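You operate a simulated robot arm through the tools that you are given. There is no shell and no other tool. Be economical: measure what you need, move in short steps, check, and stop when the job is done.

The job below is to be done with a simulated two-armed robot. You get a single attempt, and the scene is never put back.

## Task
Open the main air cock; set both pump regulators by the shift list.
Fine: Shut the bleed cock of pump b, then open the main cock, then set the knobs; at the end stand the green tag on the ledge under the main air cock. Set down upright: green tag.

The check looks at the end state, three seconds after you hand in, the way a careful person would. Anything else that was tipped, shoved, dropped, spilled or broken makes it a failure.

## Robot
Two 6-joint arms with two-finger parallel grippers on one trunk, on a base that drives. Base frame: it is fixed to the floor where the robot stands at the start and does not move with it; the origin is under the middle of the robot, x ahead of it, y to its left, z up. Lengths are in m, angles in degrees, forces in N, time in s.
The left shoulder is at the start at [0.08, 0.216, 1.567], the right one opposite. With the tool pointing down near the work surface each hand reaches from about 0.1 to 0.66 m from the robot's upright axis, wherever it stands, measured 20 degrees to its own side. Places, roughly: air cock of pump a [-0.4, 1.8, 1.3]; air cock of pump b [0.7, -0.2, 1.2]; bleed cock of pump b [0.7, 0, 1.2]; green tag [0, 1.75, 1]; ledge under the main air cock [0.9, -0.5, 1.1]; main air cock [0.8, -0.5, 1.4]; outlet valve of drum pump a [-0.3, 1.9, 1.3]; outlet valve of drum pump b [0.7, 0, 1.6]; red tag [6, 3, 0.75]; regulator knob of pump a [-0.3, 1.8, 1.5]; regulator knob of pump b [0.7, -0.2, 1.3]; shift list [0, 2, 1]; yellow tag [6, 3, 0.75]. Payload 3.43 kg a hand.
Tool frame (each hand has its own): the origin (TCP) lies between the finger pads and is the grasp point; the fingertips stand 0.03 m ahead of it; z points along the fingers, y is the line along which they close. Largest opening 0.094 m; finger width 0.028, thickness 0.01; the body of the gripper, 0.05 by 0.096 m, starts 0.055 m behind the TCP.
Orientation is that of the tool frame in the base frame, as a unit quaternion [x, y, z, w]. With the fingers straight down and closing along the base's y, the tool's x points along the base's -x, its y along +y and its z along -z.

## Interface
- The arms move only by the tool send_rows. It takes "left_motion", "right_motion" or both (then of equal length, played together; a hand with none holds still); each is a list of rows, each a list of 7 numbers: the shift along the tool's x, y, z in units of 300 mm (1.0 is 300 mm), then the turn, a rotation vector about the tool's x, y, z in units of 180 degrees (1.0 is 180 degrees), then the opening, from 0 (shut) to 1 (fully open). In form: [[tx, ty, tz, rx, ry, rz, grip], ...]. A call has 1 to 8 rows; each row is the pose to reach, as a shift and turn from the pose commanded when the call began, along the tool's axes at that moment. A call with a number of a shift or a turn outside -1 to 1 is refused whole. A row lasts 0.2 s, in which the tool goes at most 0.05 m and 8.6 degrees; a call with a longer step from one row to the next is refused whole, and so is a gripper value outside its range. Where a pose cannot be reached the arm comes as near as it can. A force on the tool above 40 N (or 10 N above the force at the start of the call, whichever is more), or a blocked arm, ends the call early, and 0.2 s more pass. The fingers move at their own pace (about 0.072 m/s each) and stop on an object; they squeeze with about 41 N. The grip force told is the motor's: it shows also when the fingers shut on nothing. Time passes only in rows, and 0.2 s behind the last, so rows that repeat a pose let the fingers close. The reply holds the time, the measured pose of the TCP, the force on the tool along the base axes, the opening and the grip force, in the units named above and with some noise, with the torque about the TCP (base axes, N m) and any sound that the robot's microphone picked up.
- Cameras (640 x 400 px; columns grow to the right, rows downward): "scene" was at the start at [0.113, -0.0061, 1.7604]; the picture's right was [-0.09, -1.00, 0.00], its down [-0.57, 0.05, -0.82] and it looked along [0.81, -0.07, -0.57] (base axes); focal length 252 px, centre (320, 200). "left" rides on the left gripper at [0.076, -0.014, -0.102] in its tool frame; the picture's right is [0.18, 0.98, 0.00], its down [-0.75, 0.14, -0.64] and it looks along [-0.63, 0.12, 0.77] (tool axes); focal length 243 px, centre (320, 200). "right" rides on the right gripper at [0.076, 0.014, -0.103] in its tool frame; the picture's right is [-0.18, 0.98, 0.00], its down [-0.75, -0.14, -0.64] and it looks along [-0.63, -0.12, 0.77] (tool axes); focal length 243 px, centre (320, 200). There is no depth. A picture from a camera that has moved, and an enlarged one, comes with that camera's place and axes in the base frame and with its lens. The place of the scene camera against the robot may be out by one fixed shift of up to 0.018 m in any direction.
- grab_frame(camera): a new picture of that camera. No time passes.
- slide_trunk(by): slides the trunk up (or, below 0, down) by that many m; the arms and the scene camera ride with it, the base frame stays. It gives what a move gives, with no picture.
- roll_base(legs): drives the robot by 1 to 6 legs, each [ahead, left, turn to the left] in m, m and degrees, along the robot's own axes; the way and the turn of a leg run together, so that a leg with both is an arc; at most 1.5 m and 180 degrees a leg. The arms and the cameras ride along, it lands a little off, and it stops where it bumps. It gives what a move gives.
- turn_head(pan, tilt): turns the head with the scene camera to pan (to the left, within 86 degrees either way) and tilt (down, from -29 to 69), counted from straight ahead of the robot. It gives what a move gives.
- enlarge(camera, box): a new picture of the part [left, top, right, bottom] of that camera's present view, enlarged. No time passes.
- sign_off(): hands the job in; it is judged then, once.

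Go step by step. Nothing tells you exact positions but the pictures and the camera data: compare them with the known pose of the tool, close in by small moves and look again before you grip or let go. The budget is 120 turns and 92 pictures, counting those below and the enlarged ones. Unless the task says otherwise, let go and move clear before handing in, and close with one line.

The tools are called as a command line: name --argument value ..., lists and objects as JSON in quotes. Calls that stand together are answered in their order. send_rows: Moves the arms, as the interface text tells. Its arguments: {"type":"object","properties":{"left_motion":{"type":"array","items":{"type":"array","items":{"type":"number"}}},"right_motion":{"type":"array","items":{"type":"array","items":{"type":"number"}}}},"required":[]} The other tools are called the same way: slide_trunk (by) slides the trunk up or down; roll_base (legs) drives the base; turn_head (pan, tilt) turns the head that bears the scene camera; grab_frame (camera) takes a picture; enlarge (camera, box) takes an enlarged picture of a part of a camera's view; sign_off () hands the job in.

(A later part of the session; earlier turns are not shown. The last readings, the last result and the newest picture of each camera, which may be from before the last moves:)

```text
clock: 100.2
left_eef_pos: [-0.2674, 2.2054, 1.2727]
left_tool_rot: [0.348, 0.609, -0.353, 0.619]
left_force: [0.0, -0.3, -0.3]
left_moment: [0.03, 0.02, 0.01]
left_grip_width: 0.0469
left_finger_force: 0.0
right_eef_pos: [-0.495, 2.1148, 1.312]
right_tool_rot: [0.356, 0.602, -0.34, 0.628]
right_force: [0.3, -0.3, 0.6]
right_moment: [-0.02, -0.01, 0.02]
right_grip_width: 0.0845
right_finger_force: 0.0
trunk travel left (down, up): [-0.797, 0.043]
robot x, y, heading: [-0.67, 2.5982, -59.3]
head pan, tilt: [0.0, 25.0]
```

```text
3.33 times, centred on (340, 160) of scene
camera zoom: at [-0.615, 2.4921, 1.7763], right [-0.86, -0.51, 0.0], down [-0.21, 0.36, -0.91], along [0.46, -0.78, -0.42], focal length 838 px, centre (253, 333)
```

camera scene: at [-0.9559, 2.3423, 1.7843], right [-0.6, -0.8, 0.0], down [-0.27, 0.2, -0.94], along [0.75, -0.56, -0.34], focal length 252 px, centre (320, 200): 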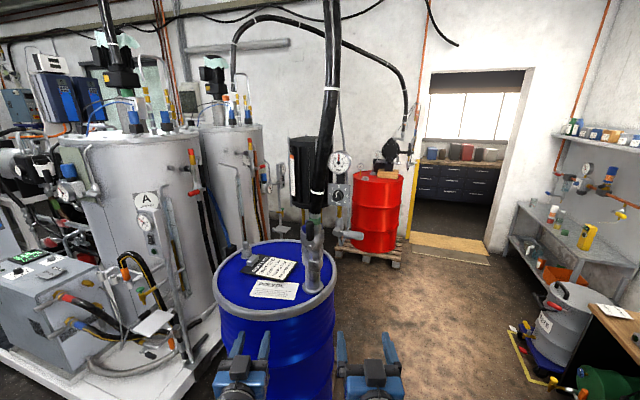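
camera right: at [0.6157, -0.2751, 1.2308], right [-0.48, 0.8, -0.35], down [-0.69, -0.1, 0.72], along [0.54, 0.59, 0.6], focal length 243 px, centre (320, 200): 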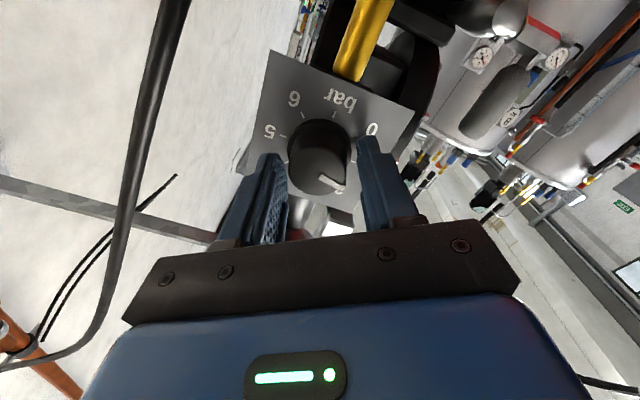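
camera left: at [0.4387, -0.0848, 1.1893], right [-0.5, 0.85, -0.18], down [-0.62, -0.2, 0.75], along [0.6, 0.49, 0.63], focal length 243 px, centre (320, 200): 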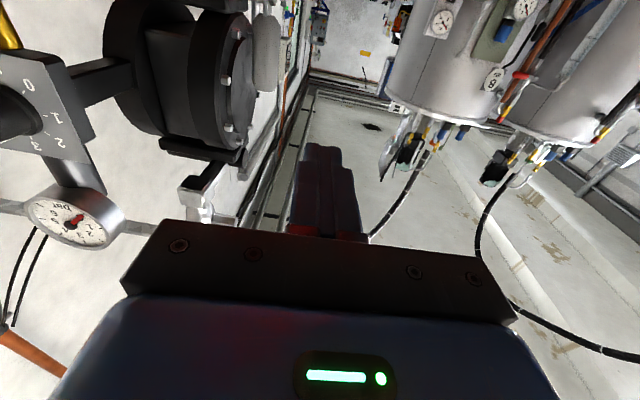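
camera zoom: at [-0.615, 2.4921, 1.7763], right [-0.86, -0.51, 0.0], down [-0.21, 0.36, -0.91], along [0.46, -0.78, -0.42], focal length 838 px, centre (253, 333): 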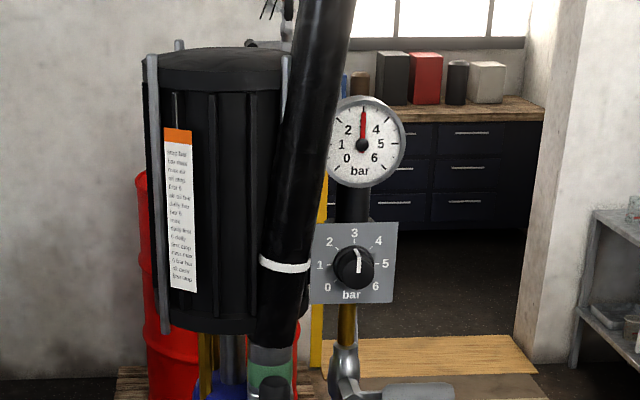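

Knob a is at about (-0.302,1.768,1.48), and the hose's near surface is about 4 cm left of the knob axis. That leaves room if I keep the opening small. I raise the trunk, drive in 9 cm and raise the right hand to the knob.

slide_trunk --by 0.04

roll_base --legs '[[0.09, 0, 0]]'

send_rows --right_motion '[[-0.08, -0.01, 0.06, 0, 0, 0, 0.58], [-0.16, -0.02, 0.12, 0, 0, 0, 0.58], [-0.25, -0.02, 0.15, 0, 0, 0, 0.58], [-0.34, -0.02, 0.15, 0, 0, 0, 0.58], [-0.43, -0.02, 0.15, 0, 0, 0, 0.58]]'

enlarge --camera "scene" --box '[260, 100, 420, 240]'

grab_frame --camera "right"

```text
clock: 101.0
left_eef_pos: [-0.2646, 2.2052, 1.312]
left_tool_rot: [0.347, 0.609, -0.352, 0.62]
left_force: [0.3, 0.0, -0.3]
left_moment: [-0.01, 0.01, -0.01]
left_grip_width: 0.047
left_finger_force: 0.0
right_eef_pos: [-0.4939, 2.1159, 1.3528]
right_tool_rot: [0.356, 0.603, -0.34, 0.628]
right_force: [-0.1, 0.0, -0.5]
right_moment: [0.04, -0.01, 0.03]
right_grip_width: 0.0844
right_finger_force: 0.1
trunk travel left (down, up): [-0.837, 0.003]
robot x, y, heading: [-0.6717, 2.5989, -59.7]
head pan, tilt: [0.0, 25.0]
```

```text
clock: 102.2
left_eef_pos: [-0.2253, 2.1381, 1.317]
left_tool_rot: [0.347, 0.606, -0.355, 0.622]
left_force: [0.2, 0.6, 0.2]
left_moment: [-0.04, 0.03, 0.03]
left_grip_width: 0.047
left_finger_force: 0.1
right_eef_pos: [-0.4542, 2.0485, 1.3569]
right_tool_rot: [0.354, 0.6, -0.341, 0.631]
right_force: [-1.1, 1.2, 0.5]
right_moment: [0.03, -0.01, 0.0]
right_grip_width: 0.0847
right_finger_force: 0.1
trunk travel left (down, up): [-0.837, 0.003]
robot x, y, heading: [-0.633, 2.518, -59.5]
head pan, tilt: [0.0, 25.0]
```

```text
clock: 103.3
left_eef_pos: [-0.2192, 2.129, 1.3113]
left_tool_rot: [0.348, 0.609, -0.353, 0.619]
left_force: [0.3, -0.8, 0.1]
left_moment: [-0.03, 0.01, -0.01]
left_grip_width: 0.047
left_finger_force: 0.1
right_eef_pos: [-0.436, 1.9971, 1.4826]
right_tool_rot: [0.356, 0.602, -0.34, 0.628]
right_force: [-0.8, 0.2, 0.6]
right_moment: [0.01, -0.02, 0.02]
right_grip_width: 0.0546
right_finger_force: 0.0
trunk travel left (down, up): [-0.837, 0.003]
robot x, y, heading: [-0.6248, 2.5176, -59.5]
head pan, tilt: [0.0, 25.0]
```

```text
2.86 times, centred on (340, 170) of scene
camera zoom: at [-0.5676, 2.416, 1.8162], right [-0.86, -0.51, 0.0], down [-0.21, 0.36, -0.91], along [0.46, -0.78, -0.42], focal length 718 px, centre (263, 286)
```

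zoom: 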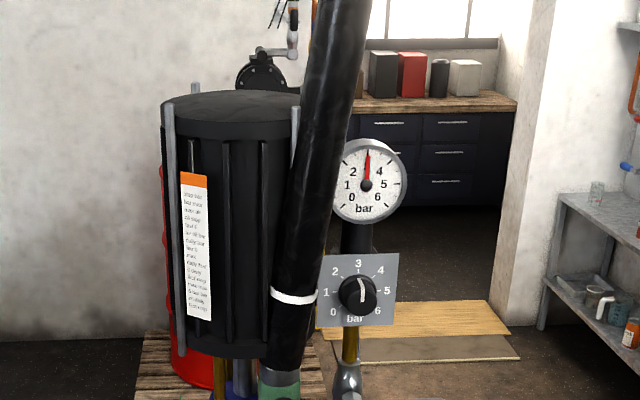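

```text
28 pictures are left
camera right: at [-0.473, 2.0917, 1.4049], right [0.83, 0.51, 0.22], down [-0.48, 0.48, 0.73], along [0.27, -0.72, 0.64], focal length 243 px, centre (320, 200)
```

right: 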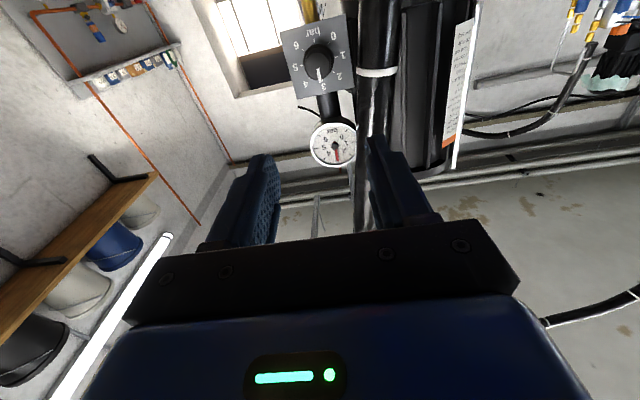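

The wrist view puts the knob 14 mm lower than the tool axis and laterally centred. I lower and advance until the tips are just short of the knob, then look.

send_rows --right_motion '[[0.047, 0, 0, 0, 0, 0, 0.58], [0.047, 0, 0.14, 0, 0, 0, 0.58], [0.047, 0, 0.28, 0, 0, 0, 0.58], [0.047, 0, 0.42, 0, 0, 0, 0.58], [0.047, 0, 0.53, 0, 0, 0, 0.58], [0.047, 0, 0.6, 0, 0, 0, 0.58]]'

enlarge --camera "scene" --box '[310, 130, 390, 230]'

grab_frame --camera "right"

```text
clock: 104.8
left_eef_pos: [-0.2198, 2.1269, 1.3128]
left_tool_rot: [0.349, 0.609, -0.353, 0.618]
left_force: [0.7, 0.4, -0.2]
left_moment: [0.0, -0.02, -0.01]
left_grip_width: 0.0469
left_finger_force: 0.0
right_eef_pos: [-0.3428, 1.8398, 1.4716]
right_tool_rot: [0.356, 0.603, -0.34, 0.628]
right_force: [0.1, -0.2, 0.6]
right_moment: [-0.01, -0.01, 0.03]
right_grip_width: 0.0543
right_finger_force: 0.1
trunk travel left (down, up): [-0.837, 0.003]
robot x, y, heading: [-0.6287, 2.5211, -59.5]
head pan, tilt: [0.0, 25.0]
```

```text
4.00 times, centred on (350, 180) of scene
camera zoom: at [-0.5676, 2.4149, 1.8161], right [-0.86, -0.51, 0.0], down [-0.21, 0.36, -0.91], along [0.46, -0.78, -0.42], focal length 1006 px, centre (200, 280)
```

zoom: 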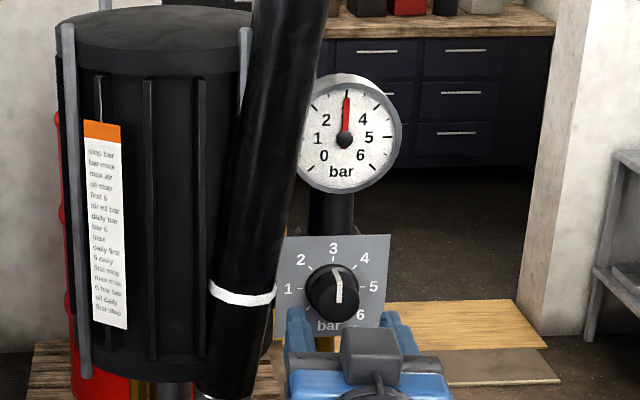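

```text
26 pictures are left
camera right: at [-0.3785, 1.9359, 1.3943], right [0.83, 0.51, 0.22], down [-0.48, 0.48, 0.73], along [0.27, -0.72, 0.64], focal length 243 px, centre (320, 200)
```

right: 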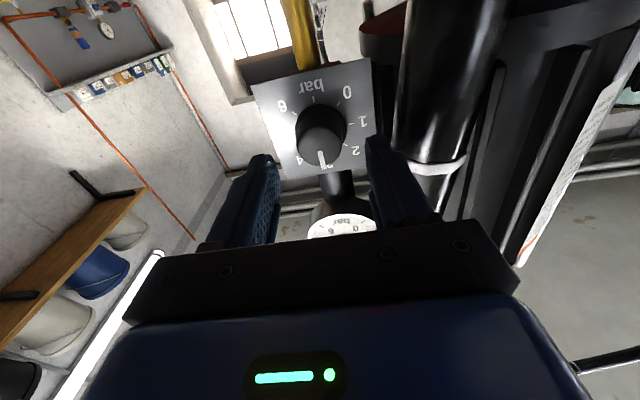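

Centred; comparing with the good grip on pump b, I need 27 mm more. Advance, then close.

send_rows --right_motion '[[0, 0, 0.045, 0, 0, 0, 0.58], [0, 0, 0.088, 0, 0, 0, 0.58], [0, 0, 0.088, 0, 0, 0, 0.45], [0, 0, 0.088, 0, 0, 0, 0.3], [0, 0, 0.088, 0, 0, 0, 0.25]]'

grab_frame --camera "right"

```text
clock: 106.0
left_eef_pos: [-0.2206, 2.1274, 1.312]
left_tool_rot: [0.349, 0.61, -0.352, 0.619]
left_force: [-0.5, 0.3, 0.9]
left_moment: [-0.02, -0.02, -0.01]
left_grip_width: 0.047
left_finger_force: 0.1
right_eef_pos: [-0.3289, 1.818, 1.4712]
right_tool_rot: [0.357, 0.602, -0.34, 0.628]
right_force: [-2.3, -4.4, -0.2]
right_moment: [0.16, 0.08, 0.01]
right_grip_width: 0.0321
right_finger_force: 44.9
trunk travel left (down, up): [-0.837, 0.003]
robot x, y, heading: [-0.6237, 2.5209, -59.6]
head pan, tilt: [0.0, 25.0]
```

```text
25 pictures are left
camera right: at [-0.3658, 1.9133, 1.3939], right [0.83, 0.51, 0.22], down [-0.48, 0.48, 0.73], along [0.27, -0.72, 0.64], focal length 243 px, centre (320, 200)
```

right: 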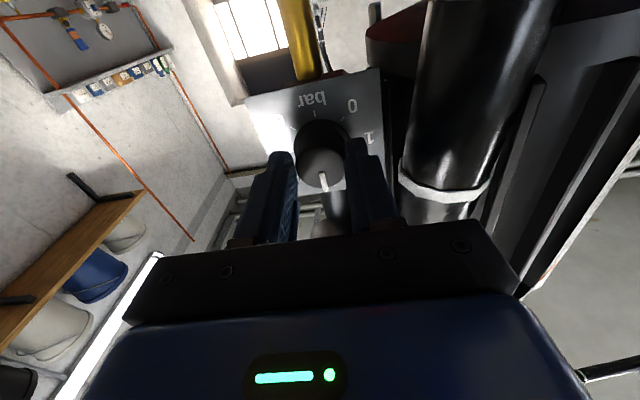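

Clean grip at 32 mm. Turn 45° clockwise.

send_rows --right_motion '[[0, 0, 0, 0, 0, 0.042, 0.25], [0, 0, 0, 0, 0, 0.084, 0.25], [0, 0, 0, 0, 0, 0.126, 0.25], [0, 0, 0, 0, 0, 0.168, 0.25], [0, 0, 0, 0, 0, 0.21, 0.25], [0, 0, 0, 0, 0, 0.25, 0.25], [0, 0, 0, 0, 0, 0.25, 0.25]]'

enlarge --camera "scene" --box '[325, 140, 375, 200]'

```text
clock: 107.5
left_eef_pos: [-0.2206, 2.1279, 1.3112]
left_tool_rot: [0.349, 0.61, -0.353, 0.618]
left_force: [0.1, 0.0, -0.1]
left_moment: [-0.01, -0.03, 0.03]
left_grip_width: 0.047
left_finger_force: 0.1
right_eef_pos: [-0.3262, 1.8195, 1.4714]
right_tool_rot: [0.559, 0.42, -0.073, 0.711]
right_force: [3.2, -3.7, 1.1]
right_moment: [0.02, 0.0, 0.33]
right_grip_width: 0.0317
right_finger_force: 44.7
trunk travel left (down, up): [-0.837, 0.003]
robot x, y, heading: [-0.6257, 2.5199, -59.4]
head pan, tilt: [0.0, 25.0]
```

```text
6.67 times, centred on (350, 170) of scene
camera zoom: at [-0.5671, 2.4146, 1.8161], right [-0.86, -0.51, 0.0], down [-0.22, 0.36, -0.91], along [0.46, -0.78, -0.42], focal length 1676 px, centre (120, 400)
```

zoom: 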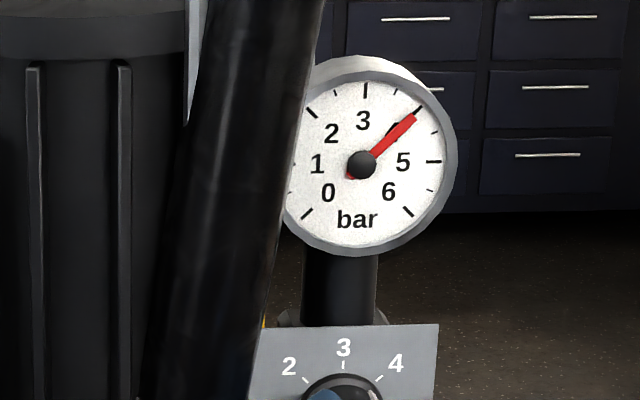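

Gauge a reads 4. I release with a small opening, back straight out and verify.

send_rows --right_motion '[[0, 0, 0, 0, 0, 0, 0.5], [0, 0, 0, 0, 0, 0, 0.55], [0, 0, -0.1, 0, 0, 0, 0.55], [0, 0, -0.24, 0, 0, 0, 0.55], [0, 0, -0.38, 0, 0, 0, 0.55], [0, 0, -0.52, 0, 0, 0, 0.55], [0, 0, -0.66, 0, 0, 0, 0.55], [0, 0, -0.75, 0, 0, 0, 0.55]]'

enlarge --camera "scene" --box '[320, 140, 380, 220]'

turn_head --pan 15 --tilt 40

grab_frame --camera "scene"

```text
clock: 109.3
left_eef_pos: [-0.2208, 2.129, 1.3127]
left_tool_rot: [0.349, 0.609, -0.353, 0.619]
left_force: [-0.2, -0.2, -0.3]
left_moment: [-0.02, -0.03, 0.04]
left_grip_width: 0.047
left_finger_force: 0.0
right_eef_pos: [-0.4461, 2.0147, 1.4667]
right_tool_rot: [0.559, 0.42, -0.073, 0.711]
right_force: [-0.6, -0.5, -0.4]
right_moment: [-0.01, 0.02, 0.01]
right_grip_width: 0.0518
right_finger_force: 0.0
trunk travel left (down, up): [-0.837, 0.003]
robot x, y, heading: [-0.6245, 2.5199, -59.5]
head pan, tilt: [0.0, 25.0]
```

```text
5.00 times, centred on (350, 180) of scene
camera zoom: at [-0.5694, 2.4173, 1.8164], right [-0.86, -0.51, 0.0], down [-0.21, 0.36, -0.91], along [0.46, -0.78, -0.42], focal length 1257 px, centre (170, 300)
```

zoom: 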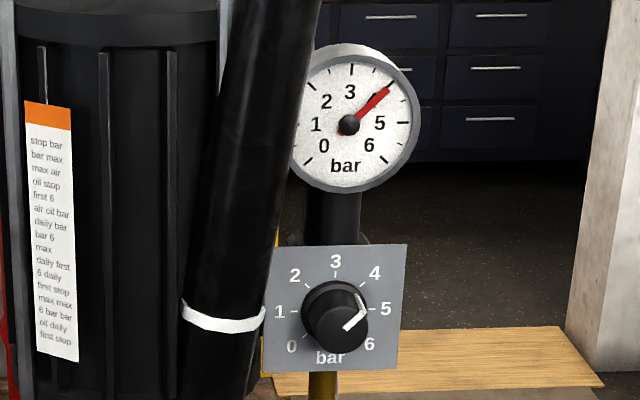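

```text
clock: 110.1
left_eef_pos: [-0.2205, 2.1292, 1.3126]
left_tool_rot: [0.349, 0.609, -0.354, 0.619]
left_force: [-0.6, 0.1, -0.2]
left_moment: [-0.02, -0.01, -0.02]
left_grip_width: 0.0466
left_finger_force: 0.2
right_eef_pos: [-0.4461, 2.0129, 1.4651]
right_tool_rot: [0.559, 0.42, -0.073, 0.711]
right_force: [1.1, 1.1, 0.2]
right_moment: [0.01, 0.0, 0.01]
right_grip_width: 0.0515
right_finger_force: 0.1
trunk travel left (down, up): [-0.837, 0.003]
robot x, y, heading: [-0.6269, 2.5217, -59.3]
head pan, tilt: [15.0, 40.0]
```

```text
22 pictures are left
camera scene: at [-0.5546, 2.4357, 1.793], right [-0.7, -0.71, 0.0], down [-0.46, 0.45, -0.77], along [0.55, -0.54, -0.64], focal length 252 px, centre (320, 200)
```

scene: 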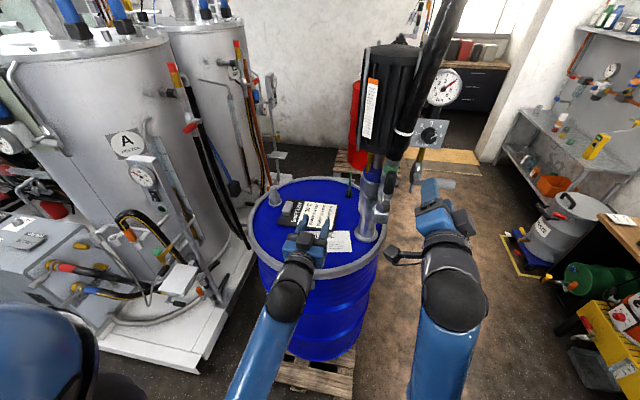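

Both regulators are set (a = 4, b = 2). Next is the green tag, best reached from the south side of drum a, so I drive back around the west side.

roll_base --legs '[[-0.08, -0.42, 0], [0, 0, 149.5]]'

send_rows --right_motion '[[0, 0, 0, 0, 0, -0.045, 0.55], [0, 0, 0, 0, 0, -0.09, 0.55], [0, 0, 0, 0, 0, -0.135, 0.7], [0, 0, 0, 0, 0, -0.18, 0.8], [0, 0, 0, 0, 0, -0.225, 0.9], [0, 0, 0, 0, 0, -0.26, 0.9]]'

```text
clock: 118.7
left_eef_pos: [-1.1456, 2.9259, 1.3121]
left_tool_rot: [-0.481, 0.511, 0.489, 0.518]
left_force: [0.5, -0.4, -0.3]
left_moment: [-0.01, -0.01, 0.0]
left_grip_width: 0.0468
left_finger_force: 0.0
right_eef_pos: [-0.892, 2.8968, 1.4654]
right_tool_rot: [-0.238, 0.657, 0.659, 0.277]
right_force: [0.2, -0.4, 0.9]
right_moment: [0.01, -0.02, -0.02]
right_grip_width: 0.0517
right_finger_force: 0.0
trunk travel left (down, up): [-0.837, 0.003]
robot x, y, heading: [-1.028, 2.3766, 86.4]
head pan, tilt: [15.0, 40.0]
```

```text
clock: 120.1
left_eef_pos: [-1.1453, 2.9256, 1.3124]
left_tool_rot: [-0.481, 0.511, 0.489, 0.519]
left_force: [0.5, -0.7, 0.3]
left_moment: [0.01, -0.01, -0.01]
left_grip_width: 0.0469
left_finger_force: 0.0
right_eef_pos: [-0.8936, 2.8975, 1.4668]
right_tool_rot: [-0.48, 0.508, 0.493, 0.518]
right_force: [-0.4, 0.1, -0.3]
right_moment: [0.02, 0.01, 0.0]
right_grip_width: 0.0847
right_finger_force: 0.1
trunk travel left (down, up): [-0.837, 0.003]
robot x, y, heading: [-1.0288, 2.3745, 86.5]
head pan, tilt: [15.0, 40.0]
```

Turn to face north again, then back down the west side and slide right to stand south of drum a. The tag foot triangulates to about (0.02,1.66,1.04).

roll_base --legs '[[0, 0, 3.5], [-0.67, -0.26, 0], [-0.6, 0, 0], [-0.08, -0.62, 0]]'

turn_head --pan -15 --tilt 45

grab_frame --camera "scene"

```text
clock: 130.4
left_eef_pos: [-0.3132, 1.5893, 1.3111]
left_tool_rot: [-0.496, 0.497, 0.503, 0.504]
left_force: [0.3, -0.6, -0.7]
left_moment: [0.01, 0.0, -0.01]
left_grip_width: 0.0471
left_finger_force: 0.1
right_eef_pos: [-0.0602, 1.5756, 1.4674]
right_tool_rot: [-0.495, 0.494, 0.508, 0.502]
right_force: [-0.6, 0.5, -0.8]
right_moment: [0.0, 0.01, -0.03]
right_grip_width: 0.0847
right_finger_force: 0.0
trunk travel left (down, up): [-0.837, 0.003]
robot x, y, heading: [-0.1612, 1.0482, 89.8]
head pan, tilt: [15.0, 40.0]
```

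```text
clock: 131.4
left_eef_pos: [-0.3099, 1.5906, 1.313]
left_tool_rot: [-0.494, 0.497, 0.503, 0.505]
left_force: [-0.6, -0.1, 0.3]
left_moment: [0.02, 0.03, 0.01]
left_grip_width: 0.047
left_finger_force: 0.1
right_eef_pos: [-0.0575, 1.5758, 1.4662]
right_tool_rot: [-0.494, 0.495, 0.508, 0.503]
right_force: [0.8, 0.0, 0.1]
right_moment: [-0.01, -0.01, -0.01]
right_grip_width: 0.0847
right_finger_force: 0.1
trunk travel left (down, up): [-0.837, 0.003]
robot x, y, heading: [-0.1637, 1.0456, 89.7]
head pan, tilt: [-15.0, 45.0]
```

```text
21 pictures are left
camera scene: at [-0.1443, 1.1581, 1.7857], right [0.97, -0.26, 0.0], down [-0.18, -0.68, -0.71], along [0.18, 0.68, -0.71], focal length 252 px, centre (320, 200)
```

scene: 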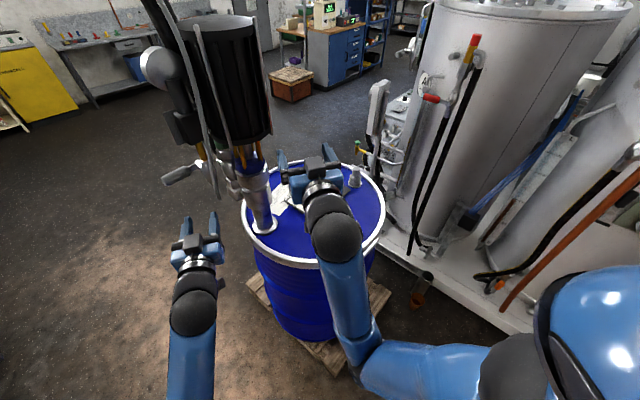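

The arm hides the tag. I pitch the right hand 45° down and move it aside to the right, then look.

send_rows --right_motion '[[0.06, -0.12, -0.04, 0, 0.042, 0, 0.9], [0.12, -0.24, -0.08, 0, 0.084, 0, 0.9], [0.18, -0.36, -0.12, 0, 0.126, 0, 0.9], [0.24, -0.48, -0.16, 0, 0.168, 0, 0.9], [0.3, -0.6, -0.2, 0, 0.21, 0, 0.9], [0.36, -0.72, -0.24, 0, 0.25, 0, 0.9]]'

enlarge --camera "scene" --box '[260, 140, 420, 280]'

```text
clock: 132.8
left_eef_pos: [-0.3095, 1.5888, 1.3121]
left_tool_rot: [-0.496, 0.497, 0.504, 0.503]
left_force: [0.9, 0.6, -0.6]
left_moment: [0.0, -0.03, 0.02]
left_grip_width: 0.0472
left_finger_force: 0.0
right_eef_pos: [0.1679, 1.5335, 1.3144]
right_tool_rot: [0.651, -0.648, -0.283, -0.276]
right_force: [0.2, -0.1, 0.4]
right_moment: [-0.01, 0.01, 0.02]
right_grip_width: 0.0847
right_finger_force: 0.0
right hand out of reach, approached as far as the arm can: row 1, 2, 3, 4, 5, 6
trunk travel left (down, up): [-0.837, 0.003]
robot x, y, heading: [-0.1603, 1.0483, 89.6]
head pan, tilt: [-15.0, 45.0]
```

```text
2.86 times, centred on (340, 210) of scene
camera zoom: at [-0.1432, 1.1567, 1.7858], right [0.97, -0.26, 0.0], down [-0.19, -0.68, -0.71], along [0.18, 0.68, -0.71], focal length 718 px, centre (263, 171)
```

zoom: 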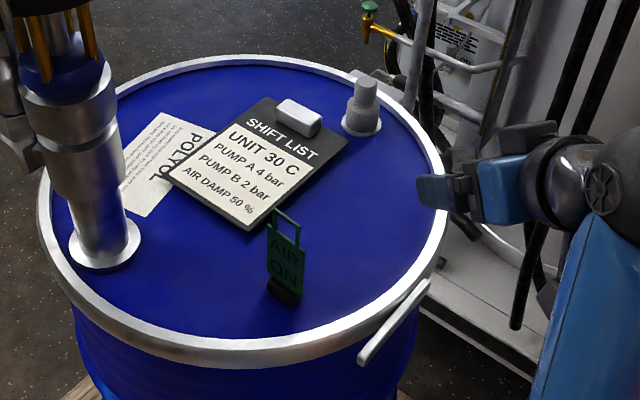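

The tag stands at (0.024,1.664). Its plate lies along azimuth ~132° and is graspable across its faces at z≈1.10. I yaw the right hand to match and move to a pre-grasp point 15 cm back.

send_rows --right_motion '[[0.026, 0.038, 0.063, -0.0286, 0, -0.027, 0.9], [0.051, 0.076, 0.126, -0.0571, 0, -0.054, 0.9], [0.077, 0.114, 0.189, -0.0857, 0, -0.081, 0.9], [0.103, 0.153, 0.252, -0.1143, 0, -0.108, 0.9], [0.128, 0.191, 0.315, -0.143, 0, -0.135, 0.9], [0.154, 0.229, 0.378, -0.1714, 0, -0.1622, 0.9]]'

enlarge --camera "scene" --box '[290, 170, 390, 270]'

grab_frame --camera "right"

```text
clock: 134.2
left_eef_pos: [-0.3102, 1.5906, 1.3119]
left_tool_rot: [-0.495, 0.497, 0.504, 0.504]
left_force: [-0.3, -1.4, 0.1]
left_moment: [-0.02, 0.02, 0.01]
left_grip_width: 0.0471
left_finger_force: 0.1
right_eef_pos: [0.096, 1.5867, 1.2018]
right_tool_rot: [0.842, -0.368, -0.364, -0.154]
right_force: [0.3, 0.0, -1.0]
right_moment: [-0.01, 0.02, 0.01]
right_grip_width: 0.0847
right_finger_force: 0.1
trunk travel left (down, up): [-0.837, 0.003]
robot x, y, heading: [-0.1594, 1.046, 90.0]
head pan, tilt: [-15.0, 45.0]
```

```text
4.00 times, centred on (340, 220) of scene
camera zoom: at [-0.1446, 1.1589, 1.7856], right [0.97, -0.26, 0.0], down [-0.19, -0.68, -0.71], along [0.18, 0.68, -0.71], focal length 1006 px, centre (240, 120)
```

zoom: 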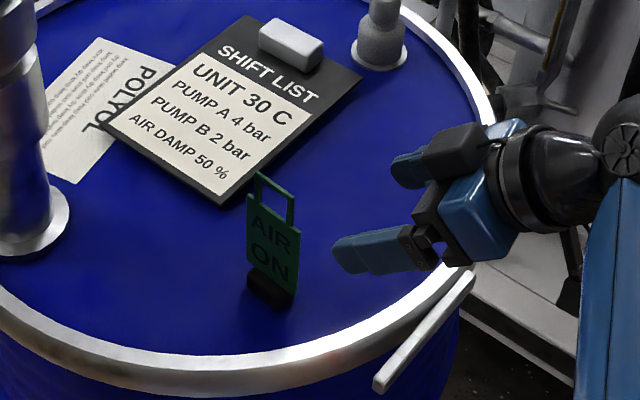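

```text
18 pictures are left
camera right: at [0.1737, 1.4836, 1.2176], right [-0.8, -0.58, 0.14], down [0.07, 0.14, 0.99], along [-0.59, 0.81, -0.07], focal length 243 px, centre (320, 200)
```

right: 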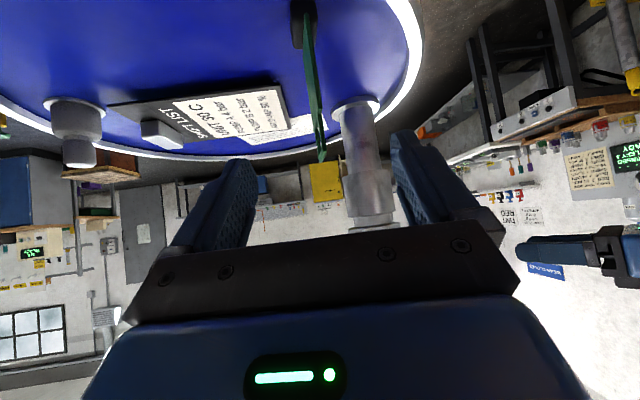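

The wrist camera shows the tag edge-on between the fingers, about 6 mm off centre. I correct that and advance to straddle the plate.

send_rows --right_motion '[[0.01, -0.022, 0.1, 0, 0, 0, 0.65], [0.01, -0.022, 0.22, 0, 0, 0, 0.65], [0.01, -0.022, 0.34, 0, 0, 0, 0.65], [0.01, -0.022, 0.43, 0, 0, 0, 0.65], [0.01, -0.022, 0.49, 0, 0, 0, 0.65]]'

enlarge --camera "scene" --box '[290, 170, 390, 270]'

grab_frame --camera "right"

```text
clock: 135.4
left_eef_pos: [-0.3106, 1.5903, 1.311]
left_tool_rot: [-0.496, 0.497, 0.504, 0.504]
left_force: [0.4, -0.2, -0.9]
left_moment: [-0.02, 0.01, -0.02]
left_grip_width: 0.0469
left_finger_force: 0.2
right_eef_pos: [0.0293, 1.6666, 1.0994]
right_tool_rot: [0.842, -0.368, -0.364, -0.154]
right_force: [-0.2, -0.4, -1.1]
right_moment: [0.01, 0.02, -0.03]
right_grip_width: 0.0611
right_finger_force: 0.0
trunk travel left (down, up): [-0.837, 0.003]
robot x, y, heading: [-0.1597, 1.0454, 89.7]
head pan, tilt: [-15.0, 45.0]
```

```text
4.00 times, centred on (340, 220) of scene
camera zoom: at [-0.1451, 1.1589, 1.7856], right [0.97, -0.26, 0.0], down [-0.19, -0.68, -0.71], along [0.19, 0.68, -0.71], focal length 1006 px, centre (240, 120)
```

zoom: 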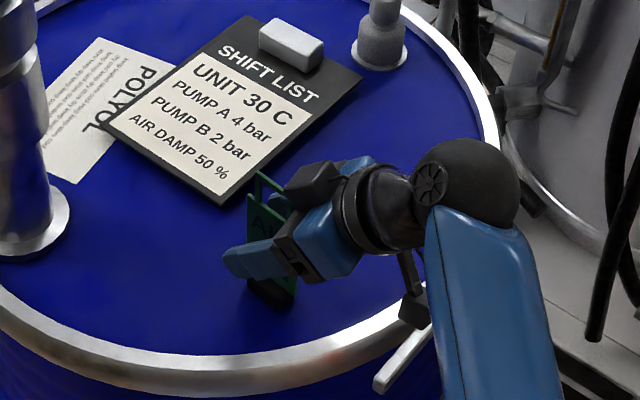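

```text
16 pictures are left
camera right: at [0.1048, 1.5639, 1.1162], right [-0.81, -0.57, 0.14], down [0.07, 0.14, 0.99], along [-0.59, 0.81, -0.07], focal length 243 px, centre (320, 200)
```

right: 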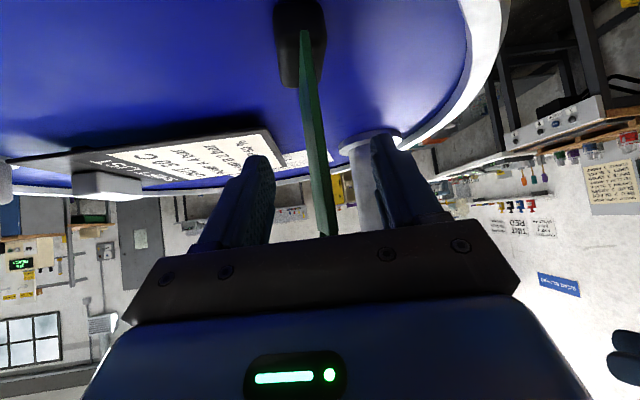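

The plate sits between the fingers, above the foot. I close on it and lift a little to check.

send_rows --right_motion '[[0, 0, 0, 0, 0, 0, 0.4], [0, 0, 0, 0, 0, 0, 0.15], [0, 0, 0, 0, 0, 0, 0], [0, 0, 0, 0, 0, 0, 0], [0, 0, 0, 0, 0, 0, 0]]'

send_rows --right_motion '[[-0.05, 0, -0.05, 0, 0, 0, 0], [-0.12, 0, -0.12, 0, 0, 0, 0], [-0.2, 0, -0.2, 0, 0, 0, 0], [-0.28, 0, -0.28, 0, 0, 0, 0]]'

grab_frame --camera "right"

```text
clock: 136.6
left_eef_pos: [-0.311, 1.591, 1.3117]
left_tool_rot: [-0.496, 0.496, 0.504, 0.503]
left_force: [0.5, 0.7, -0.3]
left_moment: [0.02, 0.0, 0.02]
left_grip_width: 0.0472
left_finger_force: 0.0
right_eef_pos: [0.0287, 1.6664, 1.0994]
right_tool_rot: [0.841, -0.369, -0.364, -0.156]
right_force: [-0.2, 0.6, 2.1]
right_moment: [0.04, 0.01, 0.0]
right_grip_width: 0.0077
right_finger_force: 41.1
trunk travel left (down, up): [-0.837, 0.003]
robot x, y, heading: [-0.1614, 1.0461, 89.8]
head pan, tilt: [-15.0, 45.0]
```

```text
clock: 137.6
left_eef_pos: [-0.3116, 1.5907, 1.3118]
left_tool_rot: [-0.495, 0.497, 0.504, 0.504]
left_force: [-0.3, -0.1, 1.0]
left_moment: [0.0, 0.01, -0.02]
left_grip_width: 0.0472
left_finger_force: 0.1
right_eef_pos: [0.0328, 1.6633, 1.2201]
right_tool_rot: [0.842, -0.368, -0.364, -0.153]
right_force: [-0.3, 0.6, 0.5]
right_moment: [-0.01, 0.0, 0.0]
right_grip_width: 0.0079
right_finger_force: 40.7
trunk travel left (down, up): [-0.837, 0.003]
robot x, y, heading: [-0.165, 1.0475, 90.0]
head pan, tilt: [-15.0, 45.0]
```

```text
15 pictures are left
camera right: at [0.1083, 1.5604, 1.2358], right [-0.81, -0.57, 0.14], down [0.07, 0.14, 0.99], along [-0.59, 0.81, -0.07], focal length 243 px, centre (320, 200)
```

right: 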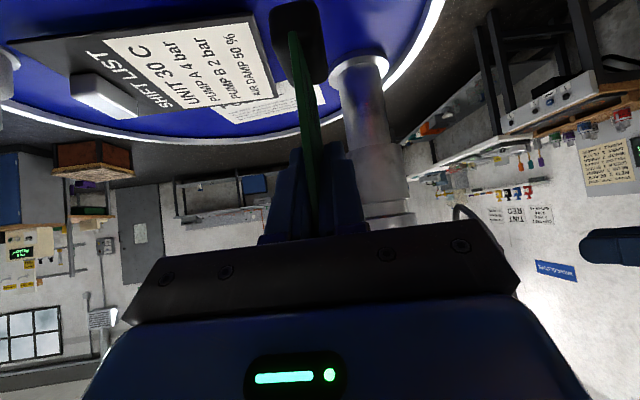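

The tag is held firmly and lifted clear. I back away from drum a and drive to face the ledge along the wall again.

roll_base --legs '[[-1.43, 0, 0], [0, 0, -60]]'

turn_head --pan -20 --tilt 35

grab_frame --camera "scene"

```text
clock: 147.2
left_eef_pos: [0.2254, 0.0439, 1.3123]
left_tool_rot: [-0.18, 0.678, 0.184, 0.689]
left_force: [-0.6, 1.1, 0.1]
left_moment: [0.01, 0.0, 0.01]
left_grip_width: 0.0471
left_finger_force: 0.1
right_eef_pos: [0.4593, -0.219, 1.2194]
right_tool_rot: [-0.544, 0.741, 0.238, 0.315]
right_force: [0.2, -0.4, -0.9]
right_moment: [0.0, 0.0, -0.02]
right_grip_width: 0.0077
right_finger_force: 42.0
trunk travel left (down, up): [-0.837, 0.003]
robot x, y, heading: [-0.1707, -0.3546, 29.6]
head pan, tilt: [-15.0, 45.0]
```

```text
clock: 148.0
left_eef_pos: [0.2255, 0.0427, 1.3112]
left_tool_rot: [-0.18, 0.678, 0.183, 0.688]
left_force: [0.3, -0.1, 0.6]
left_moment: [-0.02, 0.03, -0.01]
left_grip_width: 0.0471
left_finger_force: 0.0
right_eef_pos: [0.4592, -0.2193, 1.22]
right_tool_rot: [-0.544, 0.741, 0.238, 0.315]
right_force: [0.2, -0.4, -1.0]
right_moment: [-0.02, 0.01, -0.03]
right_grip_width: 0.0077
right_finger_force: 41.0
trunk travel left (down, up): [-0.837, 0.003]
robot x, y, heading: [-0.1696, -0.3574, 29.8]
head pan, tilt: [-20.0, 35.0]
```

```text
14 pictures are left
camera scene: at [-0.0629, -0.3265, 1.8004], right [0.17, -0.99, 0.0], down [-0.57, -0.1, -0.82], along [0.81, 0.14, -0.57], focal length 252 px, centre (320, 200)
```

scene: 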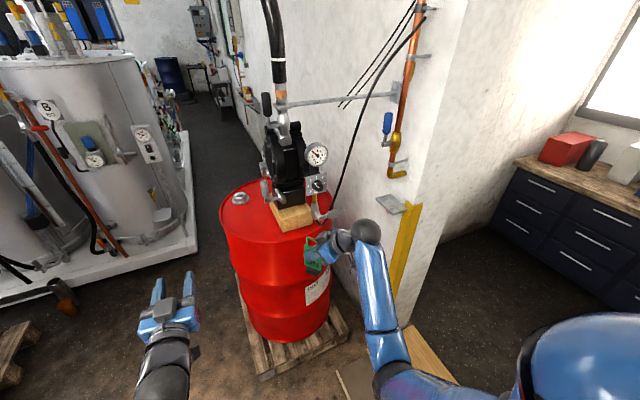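

The tag is still held properly. I raise and yaw the right hand so it points along azimuth ~10°, angled slightly into the wall, while the robot stays put.

send_rows --right_motion '[[0.003, -0.012, -0.052, 0.0318, 0, 0.0302, 0], [0.006, -0.024, -0.104, 0.0635, 0, 0.0604, 0], [0.009, -0.036, -0.156, 0.0953, 0, 0.0906, 0], [0.012, -0.048, -0.208, 0.127, 0, 0.1208, 0], [0.016, -0.06, -0.26, 0.1588, 0, 0.151, 0], [0.019, -0.072, -0.312, 0.1905, 0, 0.1811, 0], [0.022, -0.084, -0.364, 0.2223, 0, 0.2113, 0], [0.025, -0.096, -0.416, 0.254, 0, 0.2415, 0]]'

roll_base --legs '[[0.08, -0.3, 0]]'

turn_head --pan -15 --tilt 35

enlarge --camera "scene" --box '[300, 100, 500, 280]'

```text
clock: 149.8
left_eef_pos: [0.2263, 0.0422, 1.3122]
left_tool_rot: [-0.179, 0.678, 0.183, 0.689]
left_force: [-0.9, -0.2, 0.5]
left_moment: [-0.02, 0.02, 0.01]
left_grip_width: 0.0473
left_finger_force: 0.2
right_eef_pos: [0.4576, -0.3194, 1.3015]
right_tool_rot: [-0.075, 0.917, 0.036, 0.389]
right_force: [0.5, 0.5, 0.6]
right_moment: [0.0, -0.01, -0.02]
right_grip_width: 0.0078
right_finger_force: 40.9
trunk travel left (down, up): [-0.837, 0.003]
robot x, y, heading: [-0.1724, -0.3622, 29.9]
head pan, tilt: [-20.0, 35.0]
```

```text
clock: 151.8
left_eef_pos: [0.4409, -0.175, 1.3123]
left_tool_rot: [-0.18, 0.677, 0.182, 0.69]
left_force: [-0.3, 0.9, -0.1]
left_moment: [-0.02, -0.02, -0.01]
left_grip_width: 0.047
left_finger_force: 0.0
right_eef_pos: [0.6711, -0.5374, 1.3023]
right_tool_rot: [-0.075, 0.917, 0.034, 0.391]
right_force: [-1.1, 0.1, -1.2]
right_moment: [0.02, 0.0, -0.03]
right_grip_width: 0.0076
right_finger_force: 40.7
trunk travel left (down, up): [-0.837, 0.003]
robot x, y, heading: [0.0458, -0.5778, 29.4]
head pan, tilt: [-20.0, 35.0]
```

```text
clock: 152.5
left_eef_pos: [0.4411, -0.1758, 1.3123]
left_tool_rot: [-0.179, 0.678, 0.182, 0.689]
left_force: [-0.5, 0.4, 0.0]
left_moment: [-0.02, -0.02, 0.02]
left_grip_width: 0.0471
left_finger_force: 0.2
right_eef_pos: [0.6713, -0.5386, 1.3009]
right_tool_rot: [-0.075, 0.917, 0.034, 0.39]
right_force: [-0.4, 0.3, -0.1]
right_moment: [-0.03, -0.02, 0.01]
right_grip_width: 0.0075
right_finger_force: 40.7
trunk travel left (down, up): [-0.837, 0.003]
robot x, y, heading: [0.0453, -0.5765, 29.5]
head pan, tilt: [-15.0, 35.0]
```

```text
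2.22 times, centred on (400, 190) of scene
camera zoom: at [0.1498, -0.5359, 1.8005], right [0.25, -0.97, 0.0], down [-0.55, -0.14, -0.82], along [0.79, 0.2, -0.57], focal length 559 px, centre (142, 222)
```

zoom: 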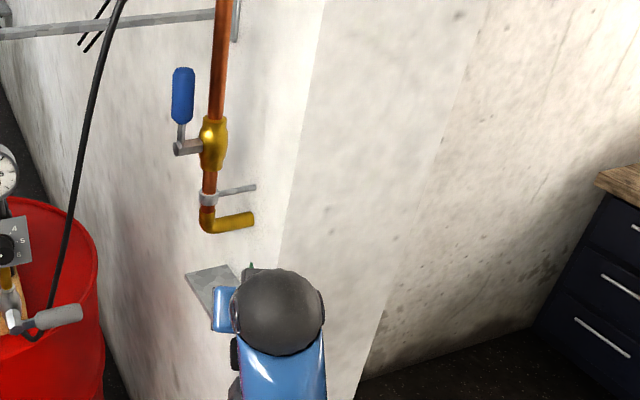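

The arm hides the tag from the head camera, so I use the wrist camera for the ledge.

grab_frame --camera "right"

```text
12 pictures are left
camera right: at [0.5457, -0.5451, 1.318], right [-0.04, 0.99, 0.14], down [0.08, -0.13, 0.99], along [1.0, 0.05, -0.08], focal length 243 px, centre (320, 200)
```

right: 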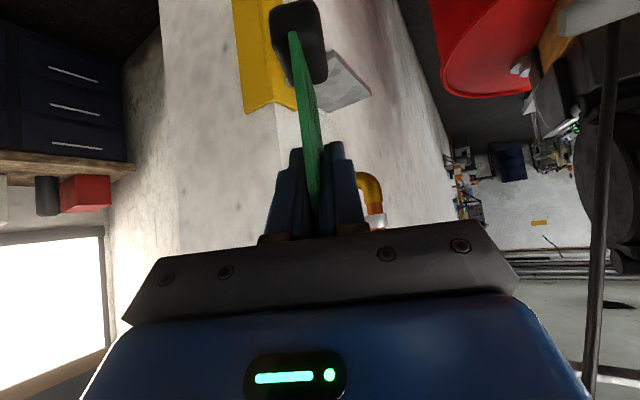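

Ledge seen at z≈1.155. I estimate the tag foot at about 7 cm below and 2 cm behind the TCP. I yaw 10° more away from the wall, lower to just above ledge height and come close.

send_rows --right_motion '[[-0.035, 0.007, 0.095, 0.01, 0, 0.0096, 0], [-0.07, 0.0135, 0.19, 0.02, 0, 0.0192, 0], [-0.105, 0.02, 0.286, 0.03, 0, 0.0289, 0], [-0.14, 0.027, 0.381, 0.04, 0, 0.0385, 0]]'

grab_frame --camera "right"

enlarge --camera "scene" --box '[340, 150, 440, 250]'

```text
clock: 153.5
left_eef_pos: [0.4433, -0.1779, 1.3119]
left_tool_rot: [-0.179, 0.679, 0.183, 0.688]
left_force: [0.7, -0.1, 0.0]
left_moment: [0.01, -0.02, -0.01]
left_grip_width: 0.0471
left_finger_force: 0.0
right_eef_pos: [0.7848, -0.5141, 1.2504]
right_tool_rot: [0.004, 0.92, 0.003, 0.391]
right_force: [0.1, 0.2, -0.9]
right_moment: [-0.01, 0.04, -0.03]
right_grip_width: 0.0079
right_finger_force: 40.7
trunk travel left (down, up): [-0.837, 0.003]
robot x, y, heading: [0.0425, -0.5786, 29.3]
head pan, tilt: [-15.0, 35.0]
```

```text
11 pictures are left
camera right: at [0.6583, -0.4987, 1.2673], right [0.14, 0.98, 0.14], down [0.06, -0.15, 0.99], along [0.99, -0.13, -0.08], focal length 243 px, centre (320, 200)
```

right: 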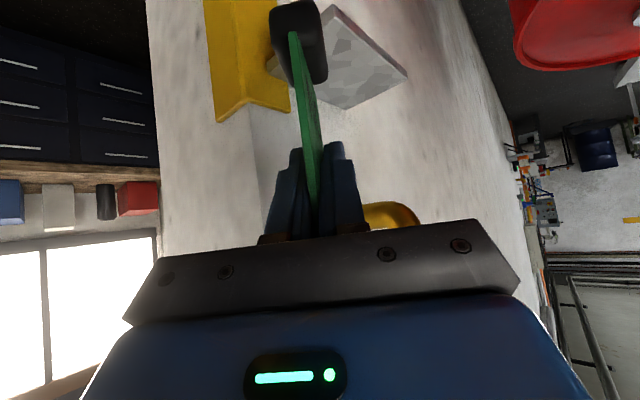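

```text
4.00 times, centred on (390, 200) of scene
camera zoom: at [0.1531, -0.5374, 1.8003], right [0.25, -0.97, 0.0], down [-0.56, -0.14, -0.82], along [0.79, 0.2, -0.57], focal length 1006 px, centre (40, 200)
```

zoom: 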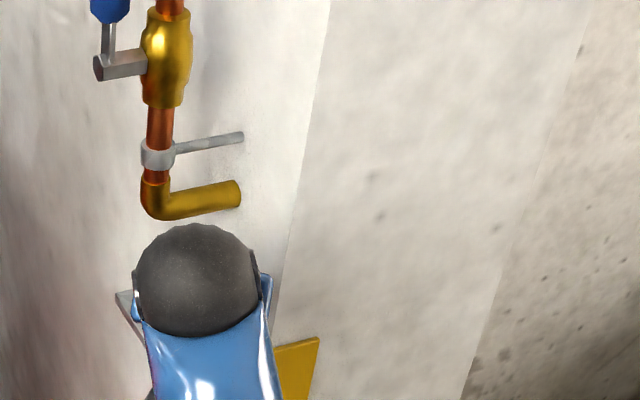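

Wrist-camera corners put the ledge centre near (0.860,-0.490), z≈1.15. I move the tag over it, still a couple of cm above.

send_rows --right_motion '[[-0.055, 0.029, 0.065, 0, 0, 0, 0], [-0.11, 0.057, 0.131, 0, 0, 0, 0], [-0.164, 0.085, 0.196, 0, 0, 0, 0]]'

grab_frame --camera "right"

turn_head --pan 10 --tilt 35

enlarge --camera "scene" --box '[430, 120, 600, 280]'

```text
clock: 154.3
left_eef_pos: [0.4436, -0.1782, 1.3108]
left_tool_rot: [-0.179, 0.679, 0.182, 0.688]
left_force: [0.6, -0.4, 0.6]
left_moment: [-0.02, 0.03, 0.0]
left_grip_width: 0.0468
left_finger_force: 0.1
right_eef_pos: [0.8586, -0.4879, 1.2454]
right_tool_rot: [0.004, 0.921, 0.001, 0.389]
right_force: [0.3, 0.2, -0.7]
right_moment: [-0.03, -0.02, -0.03]
right_grip_width: 0.0076
right_finger_force: 41.0
trunk travel left (down, up): [-0.837, 0.003]
robot x, y, heading: [0.0428, -0.5818, 29.4]
head pan, tilt: [-15.0, 35.0]
```

```text
9 pictures are left
camera right: at [0.7327, -0.4732, 1.2622], right [0.14, 0.98, 0.14], down [0.06, -0.15, 0.99], along [0.99, -0.13, -0.08], focal length 243 px, centre (320, 200)
```

right: 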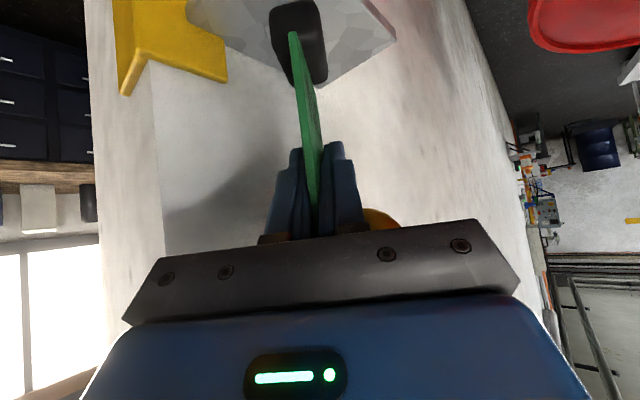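

```text
clock: 155.2
left_eef_pos: [0.4416, -0.1769, 1.3133]
left_tool_rot: [-0.178, 0.679, 0.182, 0.689]
left_force: [-0.4, -0.1, 0.6]
left_moment: [-0.01, 0.01, -0.03]
left_grip_width: 0.0469
left_finger_force: 0.1
right_eef_pos: [0.8576, -0.4898, 1.2448]
right_tool_rot: [0.005, 0.921, 0.001, 0.391]
right_force: [0.6, -0.3, 0.0]
right_moment: [-0.03, 0.0, 0.04]
right_grip_width: 0.0077
right_finger_force: 40.9
trunk travel left (down, up): [-0.837, 0.003]
robot x, y, heading: [0.0466, -0.5762, 29.6]
head pan, tilt: [10.0, 35.0]
```

```text
2.50 times, centred on (515, 200) of scene
camera zoom: at [0.1341, -0.5037, 1.8005], right [0.64, -0.77, 0.0], down [-0.44, -0.36, -0.82], along [0.63, 0.52, -0.57], focal length 629 px, centre (-168, 200)
```

zoom: 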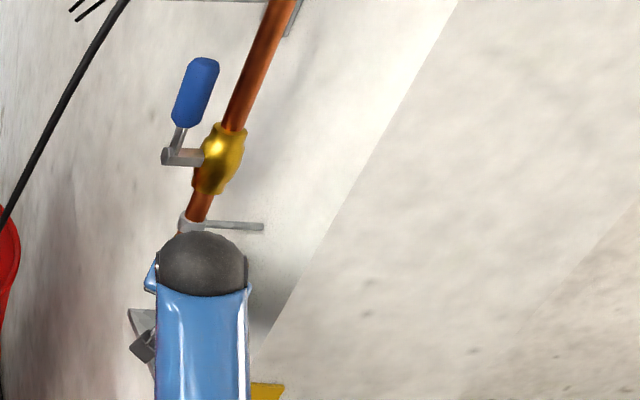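

A better-baseline recheck puts the ledge centre at (0.884,-0.489), z≈1.14, with the pipe elbow close above its middle. I lower first, then slide slightly in, and check with the wrist camera.

send_rows --right_motion '[[0.03, 0, 0.029, 0, 0, 0, 0], [0.06, 0, 0.058, 0, 0, 0, 0], [0.04, -0.01, 0.078, 0, 0, 0, 0], [0.022, -0.02, 0.097, 0, 0, 0, 0]]'

grab_frame --camera "right"

```text
clock: 156.2
left_eef_pos: [0.4428, -0.1783, 1.3121]
left_tool_rot: [-0.177, 0.679, 0.181, 0.689]
left_force: [0.4, 0.9, -0.2]
left_moment: [-0.01, 0.03, 0.0]
left_grip_width: 0.0467
left_finger_force: 0.0
right_eef_pos: [0.8757, -0.4937, 1.2213]
right_tool_rot: [0.005, 0.92, 0.001, 0.391]
right_force: [-0.2, 0.1, 1.1]
right_moment: [0.02, 0.04, -0.01]
right_grip_width: 0.0076
right_finger_force: 41.4
trunk travel left (down, up): [-0.837, 0.003]
robot x, y, heading: [0.0439, -0.579, 29.5]
head pan, tilt: [10.0, 35.0]
```

```text
7 pictures are left
camera right: at [0.7488, -0.4784, 1.2381], right [0.14, 0.98, 0.14], down [0.06, -0.15, 0.99], along [0.99, -0.13, -0.08], focal length 243 px, centre (320, 200)
```

right: 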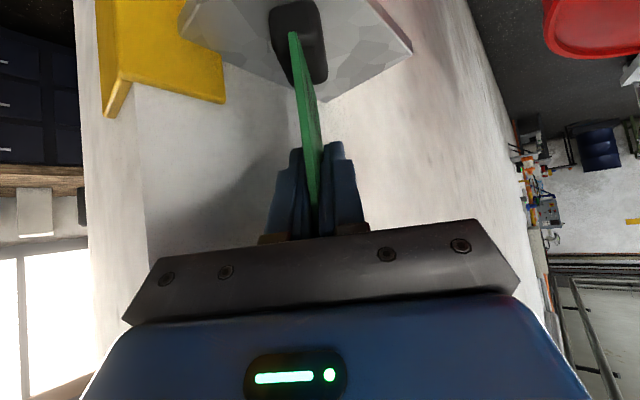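

The foot now projects onto the middle of the ledge. I lower in small steps, watching the force.

send_rows --right_motion '[[0.0096, 0, 0.0092, 0, 0, 0, 0], [0.019, 0, 0.0185, 0, 0, 0, 0], [0.019, 0, 0.0185, 0, 0, 0, 0]]'

```text
clock: 157.0
left_eef_pos: [0.439, -0.1774, 1.3134]
left_tool_rot: [-0.18, 0.677, 0.183, 0.69]
left_force: [-0.5, 1.1, 0.1]
left_moment: [0.02, 0.0, -0.02]
left_grip_width: 0.047
left_finger_force: 0.1
right_eef_pos: [0.8734, -0.4931, 1.221]
right_tool_rot: [0.005, 0.918, 0.002, 0.396]
right_force: [7.3, -0.1, 28.3]
right_moment: [-0.24, -0.44, 0.02]
right_grip_width: 0.0078
right_finger_force: 41.0
trunk travel left (down, up): [-0.837, 0.003]
robot x, y, heading: [0.0459, -0.5788, 29.6]
head pan, tilt: [10.0, 35.0]
```

The foot is on the ledge (28 N). I relieve most of the load and look before letting go.

send_rows --right_motion '[[-0.01, 0, -0.0095, 0, 0, 0, 0], [-0.0165, 0, -0.0155, 0, 0, 0, 0], [-0.0165, 0, -0.0155, 0, 0, 0, 0]]'

grab_frame --camera "right"

```text
clock: 157.8
left_eef_pos: [0.4405, -0.1777, 1.3125]
left_tool_rot: [-0.178, 0.679, 0.181, 0.689]
left_force: [0.1, 0.1, -1.1]
left_moment: [0.0, 0.03, 0.02]
left_grip_width: 0.0469
left_finger_force: 0.0
right_eef_pos: [0.8738, -0.4939, 1.2197]
right_tool_rot: [0.005, 0.92, 0.001, 0.392]
right_force: [4.0, 0.8, 12.2]
right_moment: [-0.02, -0.65, 0.02]
right_grip_width: 0.0078
right_finger_force: 40.4
trunk travel left (down, up): [-0.837, 0.003]
robot x, y, heading: [0.0446, -0.5768, 29.5]
head pan, tilt: [10.0, 35.0]
```

```text
6 pictures are left
camera right: at [0.7474, -0.4784, 1.2376], right [0.14, 0.98, 0.14], down [0.06, -0.15, 0.99], along [0.99, -0.13, -0.08], focal length 243 px, centre (320, 200)
```

right: 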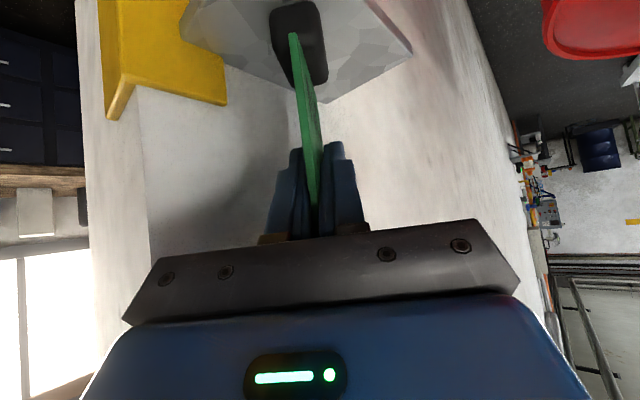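

The foot rests squarely in the middle of the ledge. I relieve the last few newtons, open gently, and back out along the tool axis.

send_rows --right_motion '[[-0.008, 0, -0.0075, 0, 0, 0, 0], [-0.008, 0, -0.0075, 0, 0, 0, 0.15], [-0.008, 0, -0.0075, 0, 0, 0, 0.3], [-0.008, 0, -0.0075, 0, 0, 0, 0.45], [-0.008, 0, -0.0075, 0, 0, 0, 0.45]]'

grab_frame --camera "right"

```text
clock: 159.0
left_eef_pos: [0.4426, -0.177, 1.3111]
left_tool_rot: [-0.179, 0.678, 0.183, 0.689]
left_force: [0.7, 0.0, 0.1]
left_moment: [0.04, 0.02, 0.03]
left_grip_width: 0.0469
left_finger_force: 0.1
right_eef_pos: [0.8753, -0.494, 1.2228]
right_tool_rot: [0.005, 0.921, 0.001, 0.39]
right_force: [0.3, -0.4, -0.2]
right_moment: [-0.01, 0.0, -0.01]
right_grip_width: 0.0422
right_finger_force: 0.0
trunk travel left (down, up): [-0.837, 0.003]
robot x, y, heading: [0.0428, -0.5785, 29.4]
head pan, tilt: [10.0, 35.0]
```

```text
5 pictures are left
camera right: at [0.7493, -0.4787, 1.2401], right [0.14, 0.98, 0.14], down [0.06, -0.15, 0.99], along [0.99, -0.13, -0.08], focal length 243 px, centre (320, 200)
```

right: 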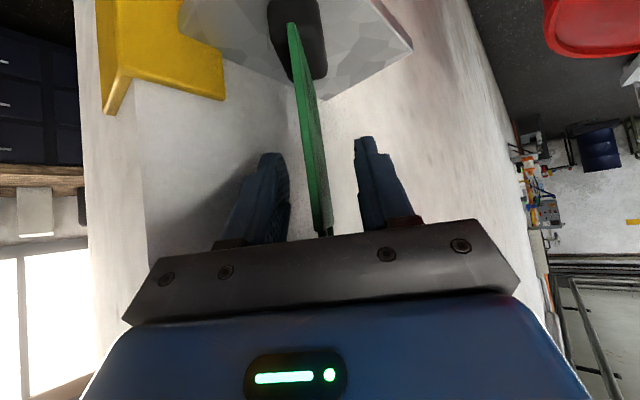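

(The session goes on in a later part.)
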